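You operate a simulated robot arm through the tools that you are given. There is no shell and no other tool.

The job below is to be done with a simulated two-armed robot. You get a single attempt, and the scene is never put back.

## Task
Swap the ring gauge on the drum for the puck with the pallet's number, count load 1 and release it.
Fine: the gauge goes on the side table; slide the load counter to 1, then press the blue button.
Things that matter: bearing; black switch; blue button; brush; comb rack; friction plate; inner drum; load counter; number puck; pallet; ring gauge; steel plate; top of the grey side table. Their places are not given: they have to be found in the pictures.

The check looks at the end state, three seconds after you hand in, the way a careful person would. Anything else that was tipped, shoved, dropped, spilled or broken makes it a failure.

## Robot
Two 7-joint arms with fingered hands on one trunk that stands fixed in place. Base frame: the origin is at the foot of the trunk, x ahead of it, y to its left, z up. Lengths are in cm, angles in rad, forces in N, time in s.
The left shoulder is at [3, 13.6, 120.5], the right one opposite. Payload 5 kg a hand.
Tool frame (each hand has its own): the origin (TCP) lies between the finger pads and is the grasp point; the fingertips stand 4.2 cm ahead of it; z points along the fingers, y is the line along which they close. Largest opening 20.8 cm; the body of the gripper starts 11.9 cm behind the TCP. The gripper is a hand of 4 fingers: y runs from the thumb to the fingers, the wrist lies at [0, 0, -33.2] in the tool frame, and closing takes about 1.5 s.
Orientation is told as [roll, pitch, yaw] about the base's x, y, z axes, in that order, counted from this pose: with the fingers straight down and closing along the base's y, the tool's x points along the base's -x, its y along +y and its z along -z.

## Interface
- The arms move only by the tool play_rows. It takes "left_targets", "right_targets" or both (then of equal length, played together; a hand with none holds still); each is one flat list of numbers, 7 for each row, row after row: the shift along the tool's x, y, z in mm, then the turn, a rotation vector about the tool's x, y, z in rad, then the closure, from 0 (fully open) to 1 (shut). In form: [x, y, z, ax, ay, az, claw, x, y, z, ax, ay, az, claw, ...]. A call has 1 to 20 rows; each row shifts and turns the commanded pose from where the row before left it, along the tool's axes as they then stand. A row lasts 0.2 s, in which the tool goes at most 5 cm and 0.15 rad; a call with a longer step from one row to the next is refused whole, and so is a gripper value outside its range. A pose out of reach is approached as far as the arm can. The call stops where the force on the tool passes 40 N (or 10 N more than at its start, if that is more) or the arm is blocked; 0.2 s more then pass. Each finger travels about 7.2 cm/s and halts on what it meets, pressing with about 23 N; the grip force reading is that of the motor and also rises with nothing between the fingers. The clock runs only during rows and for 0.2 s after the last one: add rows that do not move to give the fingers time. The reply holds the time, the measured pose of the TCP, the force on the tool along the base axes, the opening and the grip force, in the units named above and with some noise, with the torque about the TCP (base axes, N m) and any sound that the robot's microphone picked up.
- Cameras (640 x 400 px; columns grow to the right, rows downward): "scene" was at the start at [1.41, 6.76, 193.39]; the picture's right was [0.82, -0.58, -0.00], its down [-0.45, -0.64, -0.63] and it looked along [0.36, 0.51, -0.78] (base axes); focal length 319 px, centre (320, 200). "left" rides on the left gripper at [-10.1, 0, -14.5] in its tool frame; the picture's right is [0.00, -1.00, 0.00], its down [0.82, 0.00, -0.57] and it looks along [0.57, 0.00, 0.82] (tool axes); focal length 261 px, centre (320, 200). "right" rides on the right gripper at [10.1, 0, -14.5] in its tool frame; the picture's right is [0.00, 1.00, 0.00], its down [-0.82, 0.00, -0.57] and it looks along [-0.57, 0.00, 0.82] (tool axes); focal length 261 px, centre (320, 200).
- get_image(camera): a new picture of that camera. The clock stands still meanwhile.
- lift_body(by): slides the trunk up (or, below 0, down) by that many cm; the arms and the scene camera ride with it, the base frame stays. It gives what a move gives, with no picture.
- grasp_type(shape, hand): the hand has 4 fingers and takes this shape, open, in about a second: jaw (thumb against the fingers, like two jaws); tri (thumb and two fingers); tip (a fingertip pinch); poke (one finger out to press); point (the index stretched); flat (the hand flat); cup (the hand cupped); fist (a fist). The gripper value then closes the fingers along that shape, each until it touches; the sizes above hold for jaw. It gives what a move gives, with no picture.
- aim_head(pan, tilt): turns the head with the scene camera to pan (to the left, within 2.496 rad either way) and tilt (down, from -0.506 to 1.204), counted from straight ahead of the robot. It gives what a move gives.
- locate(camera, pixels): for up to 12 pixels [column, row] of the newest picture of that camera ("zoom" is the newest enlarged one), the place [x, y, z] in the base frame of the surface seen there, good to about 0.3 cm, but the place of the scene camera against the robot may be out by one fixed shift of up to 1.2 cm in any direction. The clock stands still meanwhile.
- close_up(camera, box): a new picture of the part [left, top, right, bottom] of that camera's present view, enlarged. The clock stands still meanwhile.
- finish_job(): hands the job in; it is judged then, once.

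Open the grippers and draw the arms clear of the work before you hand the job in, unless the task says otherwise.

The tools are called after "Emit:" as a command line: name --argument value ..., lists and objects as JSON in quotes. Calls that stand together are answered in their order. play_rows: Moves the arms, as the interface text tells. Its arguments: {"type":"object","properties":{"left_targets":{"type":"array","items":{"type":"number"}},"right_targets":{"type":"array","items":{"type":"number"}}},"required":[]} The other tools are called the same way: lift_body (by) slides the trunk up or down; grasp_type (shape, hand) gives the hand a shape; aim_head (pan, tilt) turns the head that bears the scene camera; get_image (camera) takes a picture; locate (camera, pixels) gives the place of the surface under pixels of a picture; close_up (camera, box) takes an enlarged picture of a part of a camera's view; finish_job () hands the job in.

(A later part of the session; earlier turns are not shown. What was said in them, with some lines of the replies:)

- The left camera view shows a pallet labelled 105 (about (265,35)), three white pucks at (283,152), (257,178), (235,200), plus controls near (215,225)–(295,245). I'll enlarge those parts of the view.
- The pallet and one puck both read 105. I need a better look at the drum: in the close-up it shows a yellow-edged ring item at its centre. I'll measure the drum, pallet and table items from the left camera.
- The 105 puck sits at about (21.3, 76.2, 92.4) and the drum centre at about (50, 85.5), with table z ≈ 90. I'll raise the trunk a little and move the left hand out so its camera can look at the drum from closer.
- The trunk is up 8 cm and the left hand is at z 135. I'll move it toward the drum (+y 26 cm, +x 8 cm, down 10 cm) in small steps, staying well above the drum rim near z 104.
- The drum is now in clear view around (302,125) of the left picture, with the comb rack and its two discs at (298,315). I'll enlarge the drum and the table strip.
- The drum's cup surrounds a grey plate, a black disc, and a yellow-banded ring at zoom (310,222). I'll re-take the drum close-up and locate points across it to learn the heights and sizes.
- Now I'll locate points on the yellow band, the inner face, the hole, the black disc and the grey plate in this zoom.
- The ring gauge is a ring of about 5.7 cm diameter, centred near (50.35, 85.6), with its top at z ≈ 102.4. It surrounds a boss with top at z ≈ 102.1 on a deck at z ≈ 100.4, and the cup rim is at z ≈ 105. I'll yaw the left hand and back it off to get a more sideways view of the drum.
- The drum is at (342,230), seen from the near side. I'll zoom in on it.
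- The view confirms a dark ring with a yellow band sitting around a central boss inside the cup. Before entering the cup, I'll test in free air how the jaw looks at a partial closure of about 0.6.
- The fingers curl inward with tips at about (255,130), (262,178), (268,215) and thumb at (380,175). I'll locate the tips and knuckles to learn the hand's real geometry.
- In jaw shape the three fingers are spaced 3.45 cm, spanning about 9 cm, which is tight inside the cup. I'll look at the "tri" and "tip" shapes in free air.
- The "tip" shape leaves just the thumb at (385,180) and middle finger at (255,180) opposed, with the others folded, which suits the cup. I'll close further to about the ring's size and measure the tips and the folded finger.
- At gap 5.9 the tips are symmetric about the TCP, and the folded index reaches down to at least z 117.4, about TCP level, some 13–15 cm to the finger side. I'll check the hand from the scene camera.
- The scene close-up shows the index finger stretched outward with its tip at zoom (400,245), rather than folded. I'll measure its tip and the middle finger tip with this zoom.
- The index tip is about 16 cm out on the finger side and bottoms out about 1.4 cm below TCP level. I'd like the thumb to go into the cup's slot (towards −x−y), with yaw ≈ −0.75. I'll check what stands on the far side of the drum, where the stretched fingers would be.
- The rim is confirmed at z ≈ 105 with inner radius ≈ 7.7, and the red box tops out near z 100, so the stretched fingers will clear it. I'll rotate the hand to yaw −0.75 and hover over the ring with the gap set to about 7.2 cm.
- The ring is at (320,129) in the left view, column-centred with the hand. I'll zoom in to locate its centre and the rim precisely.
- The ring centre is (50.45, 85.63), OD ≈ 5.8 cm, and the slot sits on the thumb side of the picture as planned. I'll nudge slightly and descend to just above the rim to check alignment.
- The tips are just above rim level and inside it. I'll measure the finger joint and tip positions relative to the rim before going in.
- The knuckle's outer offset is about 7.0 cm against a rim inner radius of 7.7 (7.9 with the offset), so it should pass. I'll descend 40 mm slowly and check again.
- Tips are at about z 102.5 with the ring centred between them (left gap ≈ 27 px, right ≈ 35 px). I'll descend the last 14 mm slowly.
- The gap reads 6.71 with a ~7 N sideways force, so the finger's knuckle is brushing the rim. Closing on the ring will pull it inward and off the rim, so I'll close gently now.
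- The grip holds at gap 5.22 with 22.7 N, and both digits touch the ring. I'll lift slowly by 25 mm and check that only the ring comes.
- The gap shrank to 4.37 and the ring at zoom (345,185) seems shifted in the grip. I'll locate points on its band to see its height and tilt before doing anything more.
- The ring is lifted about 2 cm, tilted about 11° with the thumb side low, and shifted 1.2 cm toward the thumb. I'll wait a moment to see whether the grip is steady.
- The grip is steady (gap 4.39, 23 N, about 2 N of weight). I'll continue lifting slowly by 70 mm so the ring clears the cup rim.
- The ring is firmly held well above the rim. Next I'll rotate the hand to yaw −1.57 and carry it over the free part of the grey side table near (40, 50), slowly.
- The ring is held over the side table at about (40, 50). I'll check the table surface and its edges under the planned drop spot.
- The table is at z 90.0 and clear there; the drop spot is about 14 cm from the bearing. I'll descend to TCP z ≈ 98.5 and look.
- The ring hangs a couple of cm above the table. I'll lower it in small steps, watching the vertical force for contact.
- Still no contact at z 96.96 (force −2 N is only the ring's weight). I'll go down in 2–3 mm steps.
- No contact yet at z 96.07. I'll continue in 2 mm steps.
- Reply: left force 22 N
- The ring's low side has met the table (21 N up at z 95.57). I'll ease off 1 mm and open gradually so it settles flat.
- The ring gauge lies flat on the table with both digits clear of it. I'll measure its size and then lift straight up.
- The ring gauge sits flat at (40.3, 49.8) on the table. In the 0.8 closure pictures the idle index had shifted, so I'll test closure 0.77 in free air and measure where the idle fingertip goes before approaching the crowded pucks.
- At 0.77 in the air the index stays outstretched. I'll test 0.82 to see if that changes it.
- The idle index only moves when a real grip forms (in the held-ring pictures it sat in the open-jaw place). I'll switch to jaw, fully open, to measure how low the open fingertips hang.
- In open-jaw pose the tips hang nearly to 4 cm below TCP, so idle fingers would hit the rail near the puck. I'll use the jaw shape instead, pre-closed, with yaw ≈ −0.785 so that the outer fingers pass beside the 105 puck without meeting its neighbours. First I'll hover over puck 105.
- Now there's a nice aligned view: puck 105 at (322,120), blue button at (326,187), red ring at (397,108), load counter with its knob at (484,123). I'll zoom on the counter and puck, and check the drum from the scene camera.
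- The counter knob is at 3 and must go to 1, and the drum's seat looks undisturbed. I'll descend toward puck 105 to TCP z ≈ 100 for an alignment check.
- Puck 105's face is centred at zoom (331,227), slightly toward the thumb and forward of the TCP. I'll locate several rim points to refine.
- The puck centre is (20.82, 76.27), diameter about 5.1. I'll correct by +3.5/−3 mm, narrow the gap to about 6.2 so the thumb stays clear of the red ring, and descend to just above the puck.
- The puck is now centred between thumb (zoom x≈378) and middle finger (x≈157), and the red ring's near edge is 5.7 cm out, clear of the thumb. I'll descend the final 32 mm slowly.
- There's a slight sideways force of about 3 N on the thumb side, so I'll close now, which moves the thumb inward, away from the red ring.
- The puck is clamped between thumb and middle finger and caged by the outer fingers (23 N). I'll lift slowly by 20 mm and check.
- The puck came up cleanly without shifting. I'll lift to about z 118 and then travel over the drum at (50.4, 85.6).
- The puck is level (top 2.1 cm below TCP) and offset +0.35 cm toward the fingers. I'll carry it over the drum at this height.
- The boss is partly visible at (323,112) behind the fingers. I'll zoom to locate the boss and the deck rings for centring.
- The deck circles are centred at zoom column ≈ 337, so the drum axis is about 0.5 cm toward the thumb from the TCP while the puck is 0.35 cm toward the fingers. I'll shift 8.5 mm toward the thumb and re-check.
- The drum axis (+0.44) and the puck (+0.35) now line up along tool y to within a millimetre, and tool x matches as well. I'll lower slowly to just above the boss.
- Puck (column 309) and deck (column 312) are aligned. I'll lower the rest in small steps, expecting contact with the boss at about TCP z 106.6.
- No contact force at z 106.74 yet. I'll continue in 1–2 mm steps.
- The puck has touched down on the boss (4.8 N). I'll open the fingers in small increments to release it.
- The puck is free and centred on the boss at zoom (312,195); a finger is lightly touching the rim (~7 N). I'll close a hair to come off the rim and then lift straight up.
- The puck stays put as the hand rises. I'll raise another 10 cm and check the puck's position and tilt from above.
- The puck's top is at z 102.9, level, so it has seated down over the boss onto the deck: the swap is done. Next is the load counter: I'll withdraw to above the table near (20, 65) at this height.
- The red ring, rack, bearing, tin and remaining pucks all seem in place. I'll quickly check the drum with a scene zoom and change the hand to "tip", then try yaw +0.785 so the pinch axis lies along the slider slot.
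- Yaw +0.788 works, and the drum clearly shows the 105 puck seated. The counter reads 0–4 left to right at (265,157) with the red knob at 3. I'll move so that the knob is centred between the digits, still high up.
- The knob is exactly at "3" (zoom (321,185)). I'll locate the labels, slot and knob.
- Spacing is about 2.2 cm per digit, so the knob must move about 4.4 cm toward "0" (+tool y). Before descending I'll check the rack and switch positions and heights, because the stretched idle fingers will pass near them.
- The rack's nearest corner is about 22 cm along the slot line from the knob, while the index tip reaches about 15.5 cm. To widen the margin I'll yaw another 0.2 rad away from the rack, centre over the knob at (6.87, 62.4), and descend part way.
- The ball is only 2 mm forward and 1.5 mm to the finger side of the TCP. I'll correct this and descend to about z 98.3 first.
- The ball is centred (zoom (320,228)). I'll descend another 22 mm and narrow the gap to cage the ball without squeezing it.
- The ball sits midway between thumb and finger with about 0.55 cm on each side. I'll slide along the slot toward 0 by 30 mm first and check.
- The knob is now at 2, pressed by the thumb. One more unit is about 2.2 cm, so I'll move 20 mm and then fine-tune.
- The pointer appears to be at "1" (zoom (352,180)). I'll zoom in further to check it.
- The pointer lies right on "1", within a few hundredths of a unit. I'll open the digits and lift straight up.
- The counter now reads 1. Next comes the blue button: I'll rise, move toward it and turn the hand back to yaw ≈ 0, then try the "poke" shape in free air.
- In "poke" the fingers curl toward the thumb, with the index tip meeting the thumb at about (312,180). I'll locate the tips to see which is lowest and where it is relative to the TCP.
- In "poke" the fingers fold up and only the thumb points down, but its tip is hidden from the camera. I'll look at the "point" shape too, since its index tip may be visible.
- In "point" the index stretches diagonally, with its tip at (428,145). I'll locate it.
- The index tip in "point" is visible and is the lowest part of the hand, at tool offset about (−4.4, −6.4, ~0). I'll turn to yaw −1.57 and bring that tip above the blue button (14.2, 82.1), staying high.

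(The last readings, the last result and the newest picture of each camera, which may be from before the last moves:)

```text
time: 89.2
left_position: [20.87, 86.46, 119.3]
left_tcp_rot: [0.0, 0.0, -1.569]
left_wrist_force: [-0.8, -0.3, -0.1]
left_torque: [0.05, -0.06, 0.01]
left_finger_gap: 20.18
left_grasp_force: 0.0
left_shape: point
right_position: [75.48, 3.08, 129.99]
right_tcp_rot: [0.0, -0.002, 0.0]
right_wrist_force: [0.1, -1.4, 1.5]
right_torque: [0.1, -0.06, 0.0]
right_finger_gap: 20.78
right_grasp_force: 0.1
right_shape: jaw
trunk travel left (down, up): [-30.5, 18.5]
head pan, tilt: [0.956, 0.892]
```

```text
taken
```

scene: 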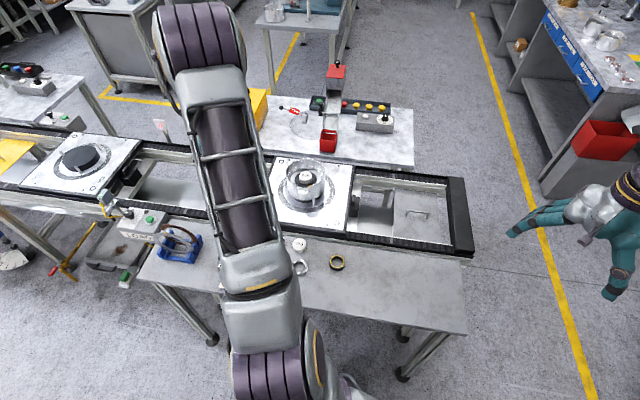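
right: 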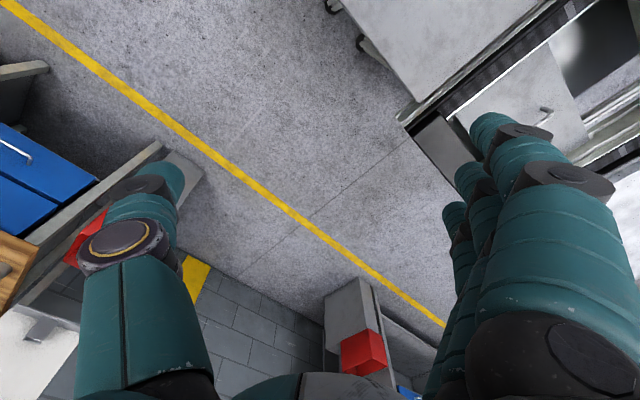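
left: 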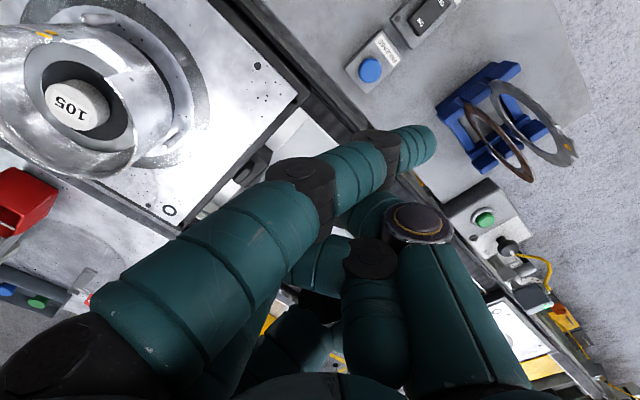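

The fingertip (428,148) and the blue button (370,70) are both visible. I'll locate both accurately.

Emit:
close_up --camera "left" --box '[330, 20, 470, 200]'

Emit:
locate --camera "left" --pixels '[[430, 143], [425, 150], [432, 152], [418, 140], [420, 160], [370, 70], [365, 68], [376, 72], [370, 64], [370, 76], [385, 55], [360, 50]]'

```text
2.22 times, centred on (400, 110) of left
```

zoom: 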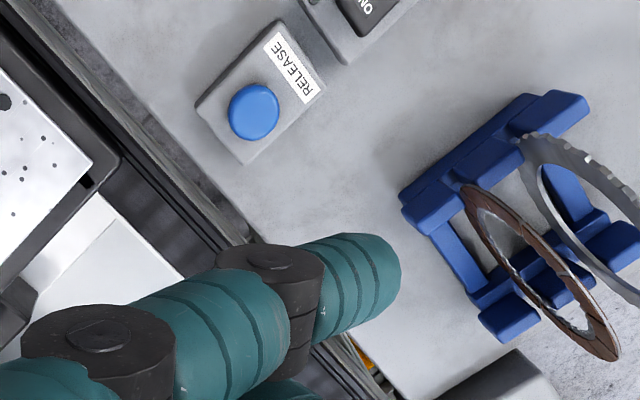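

```text
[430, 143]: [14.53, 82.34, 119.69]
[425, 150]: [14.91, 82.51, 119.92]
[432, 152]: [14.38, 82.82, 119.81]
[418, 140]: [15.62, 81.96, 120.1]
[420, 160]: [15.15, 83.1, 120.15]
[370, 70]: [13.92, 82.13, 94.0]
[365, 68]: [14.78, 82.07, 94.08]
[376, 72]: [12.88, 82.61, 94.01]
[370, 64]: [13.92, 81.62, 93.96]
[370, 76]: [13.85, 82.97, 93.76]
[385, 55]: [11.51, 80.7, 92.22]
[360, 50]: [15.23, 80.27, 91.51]
```

The fingertip is about 0.5 cm off the button centre (13.95, 82.2) and 24.5 cm above it. I'll correct laterally and descend 21 cm, then look again.

Emit:
play_rows --left_targets '[-2, -5, 20, 0, 0, 0, 0, 0, 0, 40, 0, 0, 0, 0, 0, 0, 45, 0, 0, 0, 0, 0, 0, 45, 0, 0, 0, 0, 0, 0, 35, 0, 0, 0, 0, 0, 0, 20, 0, 0, 0, 0, 0, 0, 5, 0, 0, 0, 0, 0, 0, 0, 0, 0, 0, 0]'

Emit:
get_image --camera "left"

Emit:
close_up --camera "left" --box '[330, 60, 510, 200]'

```text
time: 91.0
left_position: [20.06, 86.26, 98.37]
left_tcp_rot: [0.0, -0.001, -1.57]
left_wrist_force: [-0.3, -0.2, -0.4]
left_torque: [0.03, 0.0, 0.01]
left_finger_gap: 20.15
left_grasp_force: 0.1
left_shape: point
right_position: [75.54, 3.25, 129.92]
right_tcp_rot: [-0.001, 0.0, 0.0]
right_wrist_force: [0.4, -0.3, -0.6]
right_torque: [0.0, -0.02, -0.01]
right_finger_gap: 20.78
right_grasp_force: 0.1
right_shape: jaw
trunk travel left (down, up): [-30.5, 18.5]
head pan, tilt: [0.956, 0.892]
```

```text
taken
```

left: 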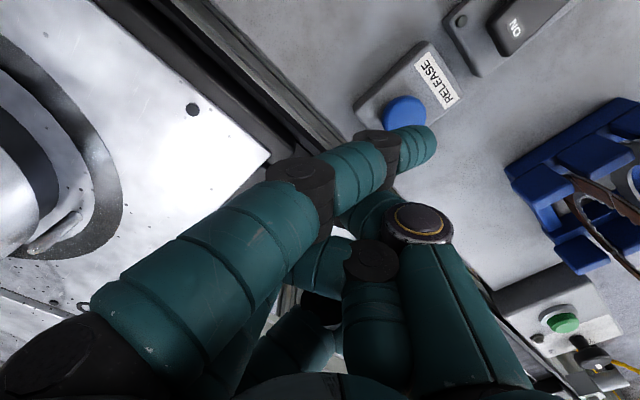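

```text
2.86 times, centred on (420, 130) of left
```

zoom: 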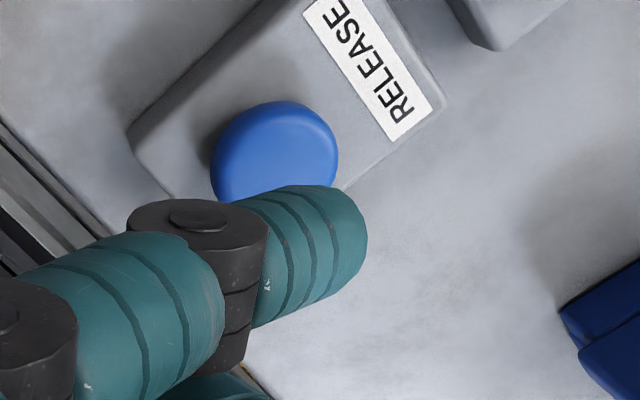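

The button (zoom (275,150)) projects to tool offset (−4.4, −6.05), near the fingertip's (−4.06, −6.2). I'll shift 2.5 mm and go down 25 mm more, then check.

Emit:
play_rows --left_targets '[-2.5, 0, 10, 0, 0, 0, 0, 0, 0, 10, 0, 0, 0, 0, 0, 0, 5, 0, 0, 0, 0, 0, 0, 0, 0, 0, 0, 0]'

Emit:
close_up --camera "left" --box '[330, 60, 510, 200]'

```text
time: 92.0
left_position: [20.16, 86.11, 95.96]
left_tcp_rot: [0.0, 0.001, -1.57]
left_wrist_force: [1.1, 0.6, 0.7]
left_torque: [-0.03, 0.04, 0.03]
left_finger_gap: 20.17
left_grasp_force: 0.0
left_shape: point
right_position: [75.48, 3.18, 129.88]
right_tcp_rot: [0.001, 0.001, -0.001]
right_wrist_force: [-0.4, -0.4, -0.2]
right_torque: [-0.02, 0.0, 0.01]
right_finger_gap: 20.77
right_grasp_force: 0.1
right_shape: jaw
trunk travel left (down, up): [-30.5, 18.5]
head pan, tilt: [0.956, 0.892]
```

```text
2.86 times, centred on (420, 130) of left
```

zoom: 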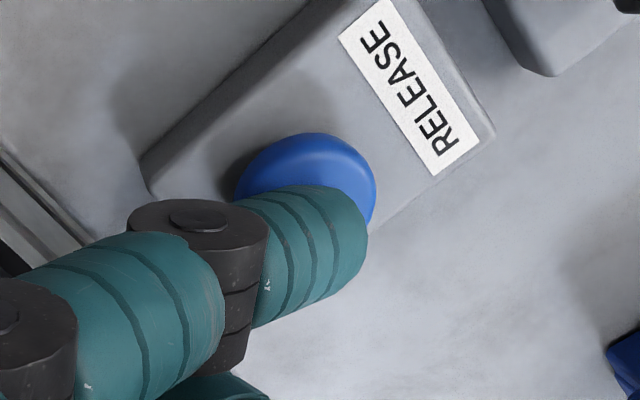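

The button is coming right under the fingertip. I'll descend in 3–4 mm steps watching for contact and any sound.

Emit:
play_rows --left_targets '[0, 0, 4, 0, 0, 0, 0, 0, 0, 3, 0, 0, 0, 0, 0, 0, 3, 0, 0, 0, 0, 0, 0, 0, 0, 0, 0, 0]'

Emit:
close_up --camera "left" --box '[330, 60, 510, 200]'

```text
time: 93.0
left_position: [19.85, 86.13, 95.09]
left_tcp_rot: [0.0, 0.004, -1.569]
left_wrist_force: [-5.6, 6.7, 30.7]
left_torque: [0.2, -0.01, 0.02]
left_finger_gap: 20.15
left_grasp_force: 0.0
left_shape: point
right_position: [75.48, 3.14, 130.09]
right_tcp_rot: [0.001, 0.001, 0.0]
right_wrist_force: [-0.9, 0.2, 0.5]
right_torque: [-0.01, -0.05, -0.01]
right_finger_gap: 20.78
right_grasp_force: 0.0
right_shape: jaw
trunk travel left (down, up): [-30.5, 18.5]
head pan, tilt: [0.956, 0.892]
heard: click
```

```text
2.86 times, centred on (420, 130) of left
```

zoom: 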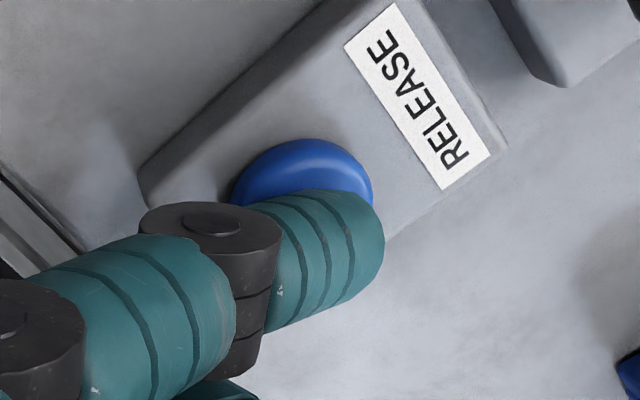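

A click was heard, with 30 N of contact force, but the torque is nearly zero, which is odd for a tip 7 cm from the TCP. I'll look at the whole scene before pressing on.

Emit:
get_image --camera "left"

Emit:
get_image --camera "scene"

Emit:
close_up --camera "scene" --box '[180, 150, 340, 270]'

```text
taken
```

left: 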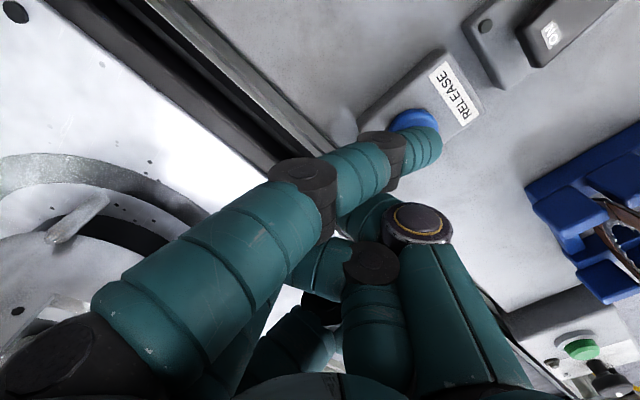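

```text
taken
```

scene: 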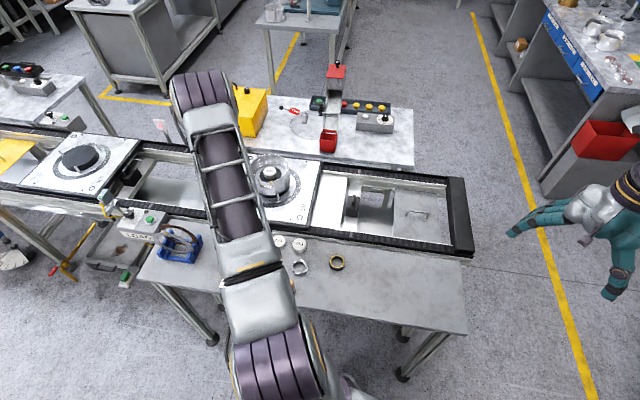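

```text
3.33 times, centred on (260, 210) of scene
```

zoom: 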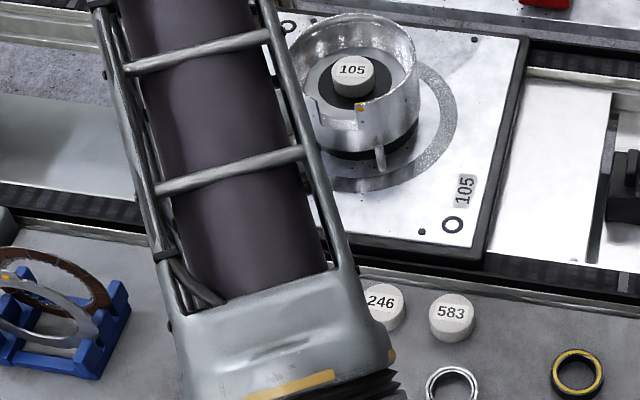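

The click has released the pallet: in the scene picture it's already moving left along the conveyor with the drum and puck. I'll raise the hand straight up now and then pull back, so it stays clear of the passing drum.

Emit:
play_rows --left_targets '[0, 0, -40, 0, 0, 0, 0, 0, 0, -45, 0, 0, 0, 0, 0, 0, -48, 0, 0, 0, 0, -10, 0, -45, 0, 0, 0, 0, -30, 0, -30, 0, 0, 0, 0, -45, 0, 0, 0, 0, 0, 0, -45, 0, 0, 0, 0, 0, 0, -45, 0, 0, 0, 0, 0, 0]'

Emit:
get_image --camera "scene"

Emit:
get_image --camera "left"

```text
time: 94.8
left_position: [20.18, 68.45, 115.91]
left_tcp_rot: [0.0, 0.003, -1.571]
left_wrist_force: [1.0, -0.6, 0.3]
left_torque: [0.15, 0.03, 0.01]
left_finger_gap: 20.14
left_grasp_force: 0.0
left_shape: point
right_position: [75.53, 2.99, 130.05]
right_tcp_rot: [-0.002, 0.0, -0.001]
right_wrist_force: [-0.2, -1.2, -0.3]
right_torque: [0.17, 0.02, -0.02]
right_finger_gap: 20.82
right_grasp_force: 0.1
right_shape: jaw
trunk travel left (down, up): [-30.5, 18.5]
head pan, tilt: [0.956, 0.892]
```

```text
taken
```

scene: 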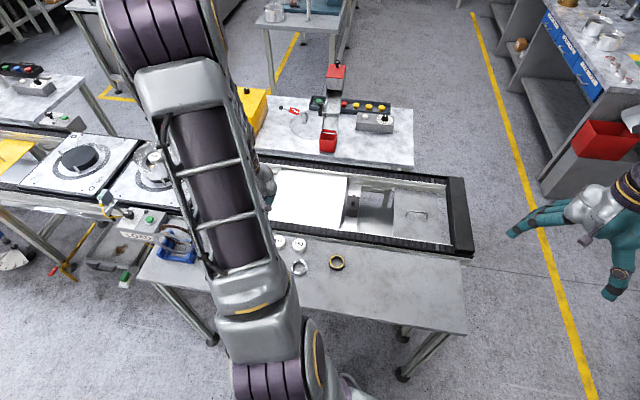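

```text
taken
```

left: 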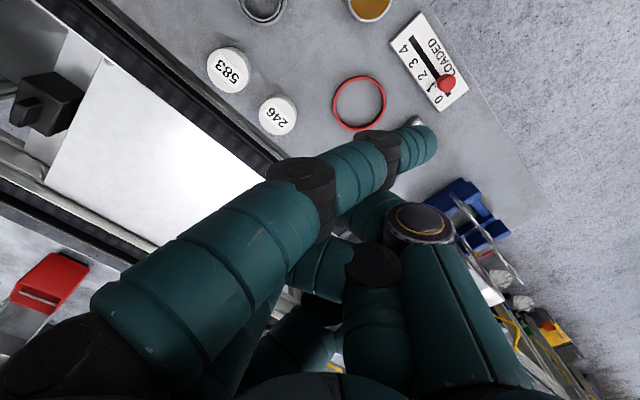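

The pallet has travelled along the conveyor to next to the other pallet, at about (155,170), and the hand is clear. I'll zoom in to check that the drum and puck are fine.

Emit:
close_up --camera "scene" --box '[60, 110, 240, 250]'

Emit:
close_up --camera "left" --box '[200, 0, 560, 240]'

```text
2.86 times, centred on (150, 180) of scene
```

zoom: 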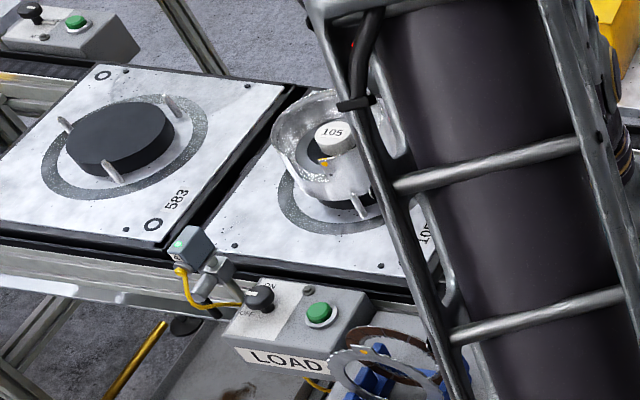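

```text
1.67 times, centred on (380, 120) of left
```

zoom: 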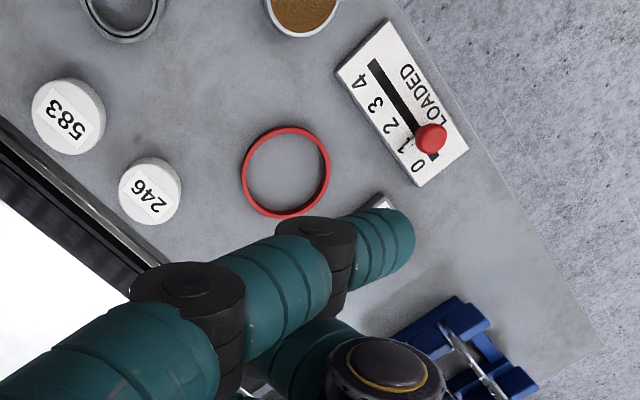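

The pallet stopped beside the 583 pallet, still carrying the drum with puck 105, and the counter still reads 1. I'll move the arm away from the conveyor for an unobstructed look.

Emit:
play_rows --left_targets '[0, 0, -45, 0, 0, 0, 0, 0, 0, -45, 0, 0, 0, 0, -39, 24, 0, 0, 0, 0, 0, -39, 24, 0, 0, 0, 0, 0, -39, 24, 0, 0, 0, 0, 0, -39, 24, 0, 0, 0, 0, 0, -39, 24, 0, 0, 0, 0, 0, -39, 24, 0, 0, 0, 0, 0, -39, 24, 0, 0, 0, 0, 0, -39, 24, 0, 0, 0, 0, 0, -39, 24, 0, 0, 0, 0, 0, 0, 0, 0, 0, 0, 0, 0]'

Emit:
grasp_type --hand "left" --shape "jaw"

Emit:
get_image --camera "scene"

Emit:
get_image --camera "left"

```text
time: 97.4
left_position: [41.71, 33.64, 124.96]
left_tcp_rot: [-0.001, 0.0, -1.57]
left_wrist_force: [-1.3, 0.2, 0.2]
left_torque: [0.0, -0.08, 0.01]
left_finger_gap: 20.16
left_grasp_force: 0.1
left_shape: point
right_position: [75.33, 3.31, 130.05]
right_tcp_rot: [-0.002, -0.001, 0.0]
right_wrist_force: [-0.2, 0.6, -0.3]
right_torque: [-0.04, -0.11, -0.03]
right_finger_gap: 20.78
right_grasp_force: 0.0
right_shape: jaw
trunk travel left (down, up): [-30.5, 18.5]
head pan, tilt: [0.956, 0.892]
```

```text
time: 98.3
left_position: [41.83, 33.66, 124.98]
left_tcp_rot: [0.0, 0.001, -1.571]
left_wrist_force: [0.2, -0.7, -0.5]
left_torque: [0.0, -0.01, 0.0]
left_finger_gap: 20.75
left_grasp_force: 0.0
left_shape: jaw
right_position: [75.58, 3.05, 129.91]
right_tcp_rot: [0.001, 0.0, 0.0]
right_wrist_force: [-0.5, 0.7, -0.1]
right_torque: [-0.02, 0.01, -0.03]
right_finger_gap: 20.77
right_grasp_force: 0.0
right_shape: jaw
trunk travel left (down, up): [-30.5, 18.5]
head pan, tilt: [0.956, 0.892]
```

```text
taken
```

scene: 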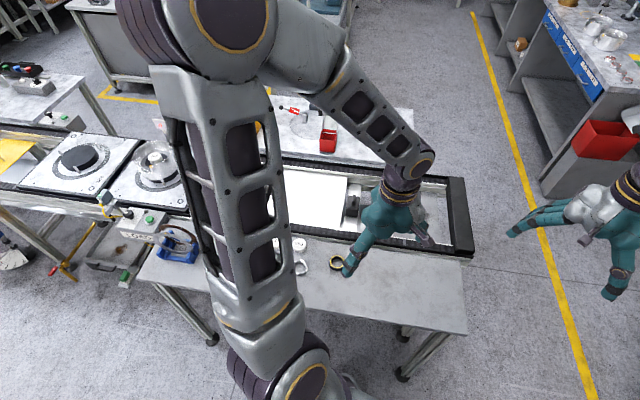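

```text
taken
```

left: 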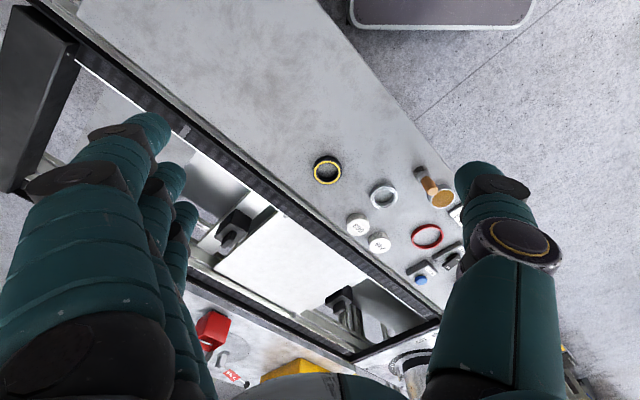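

The drum is now visible at (153,168) in the scene picture. I'll zoom in on it and on the side table for a final check.

Emit:
close_up --camera "scene" --box '[90, 120, 200, 220]'

Emit:
locate --camera "zoom" --pixels '[[385, 180], [385, 200], [340, 130], [300, 200], [450, 200], [380, 320], [230, 290], [370, 160]]'

Emit:
close_up --camera "left" --box '[300, 140, 500, 300]'

```text
4.00 times, centred on (145, 170) of scene
```

zoom: 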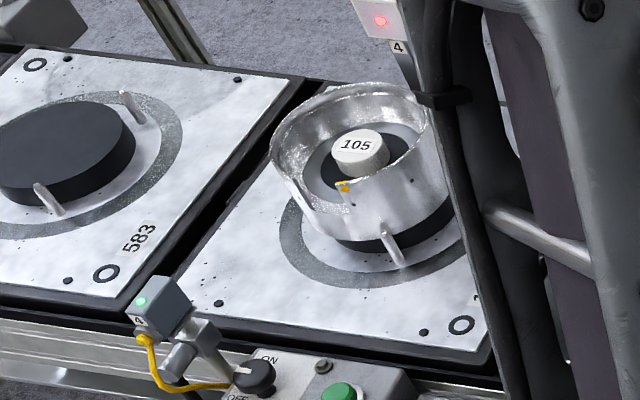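

```text
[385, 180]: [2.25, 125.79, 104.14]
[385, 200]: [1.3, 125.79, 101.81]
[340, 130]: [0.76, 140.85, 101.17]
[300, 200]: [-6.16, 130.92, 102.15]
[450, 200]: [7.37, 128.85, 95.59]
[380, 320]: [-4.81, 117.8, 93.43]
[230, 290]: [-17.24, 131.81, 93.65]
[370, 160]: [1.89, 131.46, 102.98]
```

```text
2.50 times, centred on (400, 220) of left
```

zoom: 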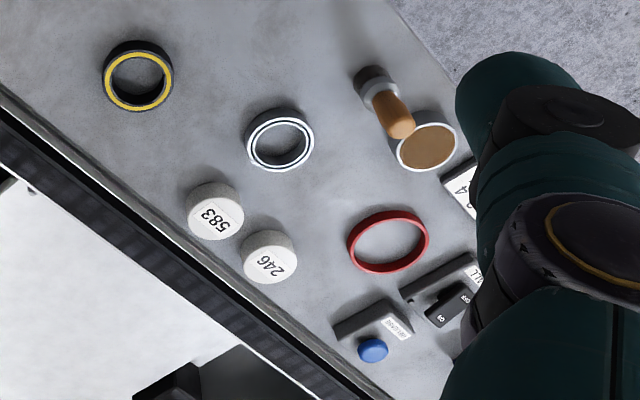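

The ring gauge lies flat on the side table, the 246 and 583 pucks, bearing, red ring, tin and brush are undisturbed, and the drum with puck 105 stands upright between its pins on the released pallet. I'll shift the hand sideways at this height for one last look at the counter.

Emit:
play_rows --left_targets '[0, -45, 0, 0, 0, 0, 0, 0, -45, 0, 0, 0, 0, 0, 0, -45, 0, 0, 0, 0, 0, 0, 0, 0, 0, 0, 0, 0]'

Emit:
get_image --camera "left"

Emit:
close_up --camera "left" --box '[300, 140, 480, 260]'

```text
time: 99.3
left_position: [30.77, 34.98, 126.26]
left_tcp_rot: [-0.004, 0.0, -1.571]
left_wrist_force: [0.1, 0.3, -0.7]
left_torque: [-0.01, -0.01, 0.01]
left_finger_gap: 20.76
left_grasp_force: 0.2
left_shape: jaw
left hand out of reach, approached as far as the arm can: row 3
right_position: [75.6, 3.17, 129.84]
right_tcp_rot: [-0.001, 0.0, 0.0]
right_wrist_force: [0.5, 0.2, 1.0]
right_torque: [0.04, 0.02, 0.01]
right_finger_gap: 20.77
right_grasp_force: 0.1
right_shape: jaw
trunk travel left (down, up): [-30.5, 18.5]
head pan, tilt: [0.956, 0.892]
```

```text
taken
```

left: 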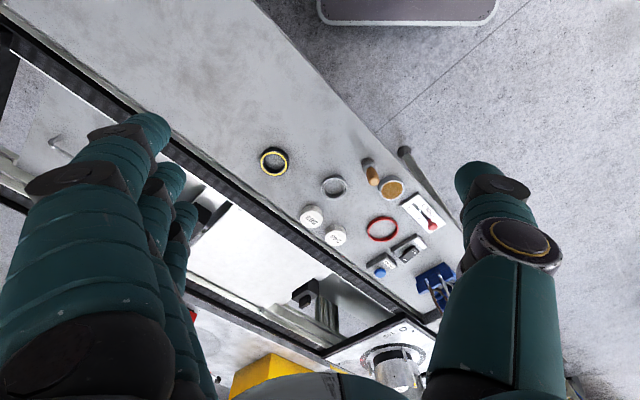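

```text
3.33 times, centred on (390, 200) of left
```

zoom: 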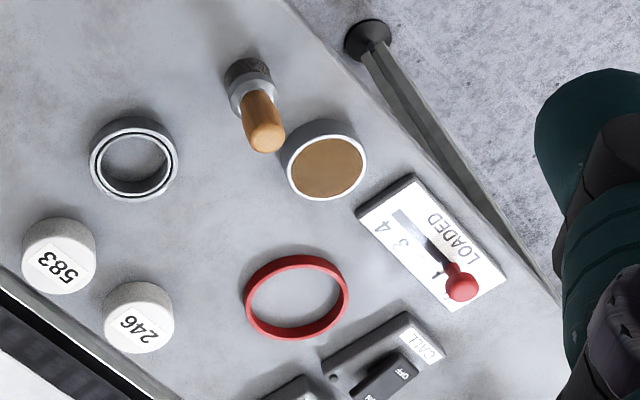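

The knob's pointer is still on "1", and everything on the side table is in place. I'll step the hand back to its comfortable parked spot with the fingers open, then hand in.

Emit:
play_rows --left_targets '[0, 45, 0, 0, 0, 0, 0, 0, 45, 0, 0, 0, 0, 0, 0, 30, 0, 0, 0, 0, 0, 0, 0, 0, 0, 0, 0, 0]'

Emit:
get_image --camera "scene"

```text
time: 100.3
left_position: [42.85, 35.06, 126.21]
left_tcp_rot: [0.0, 0.0, -1.572]
left_wrist_force: [-0.6, -0.6, 0.6]
left_torque: [0.0, -0.05, -0.01]
left_finger_gap: 20.8
left_grasp_force: 0.0
left_shape: jaw
right_position: [75.46, 3.21, 129.89]
right_tcp_rot: [0.001, 0.0, -0.001]
right_wrist_force: [0.6, 0.0, 0.5]
right_torque: [0.02, -0.03, 0.02]
right_finger_gap: 20.74
right_grasp_force: 0.0
right_shape: jaw
trunk travel left (down, up): [-30.5, 18.5]
head pan, tilt: [0.956, 0.892]
```

```text
taken
```

scene: 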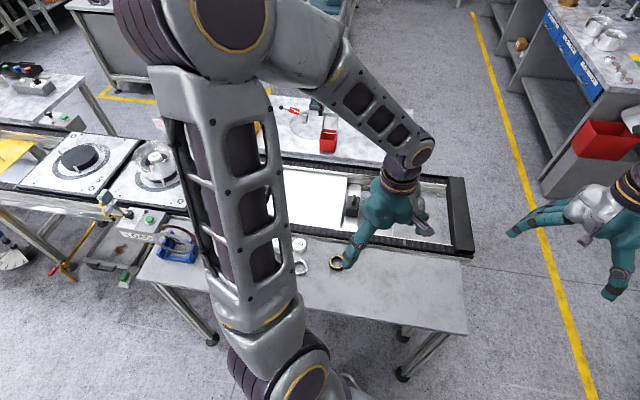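

The arms are clear and open, and the end state is stable: ring gauge on the side table, puck 105 on the drum, counter at 1, pallet released. I'm handing in the job.

Emit:
finish_job

```text
The job is handed in.
```

The ring gauge is swapped for puck 105, the load counter is at 1 and the pallet is released. I've handed the job in, but no verdict came back.

- **Ring gauge:** it lies flat on a clear part of the grey side table.
- **Puck 105:** it matches the pallet's number. It dropped down over the post in the centre of the inner drum and sits level.
- **Load counter:** I slid it from 3 to 1, and it still pointed at 1 on the last look.
- **Blue button:** pressing it gave a click. The pallet then moved along the conveyor and stopped next to pallet 583, with the drum upright and the puck in place.

Three things went less than cleanly:

- **Drum shifted:** before release it had moved about 0.5 cm on the pallet toward the robot, probably while I gripped the ring gauge. A finger also brushed its rim twice. I left it there.
- **Red ring touched:** the thumb may have lightly touched it (about 3 N) when I picked up the puck. It did not look moved.
- **Odd force at the button:** the hand read 30 N with almost no twist, so another part of it may have rested on something, possibly the conveyor rail. I saw no damage.

Everything else on the table looked undisturbed in the final pictures. Both hands are open and clear of the work.
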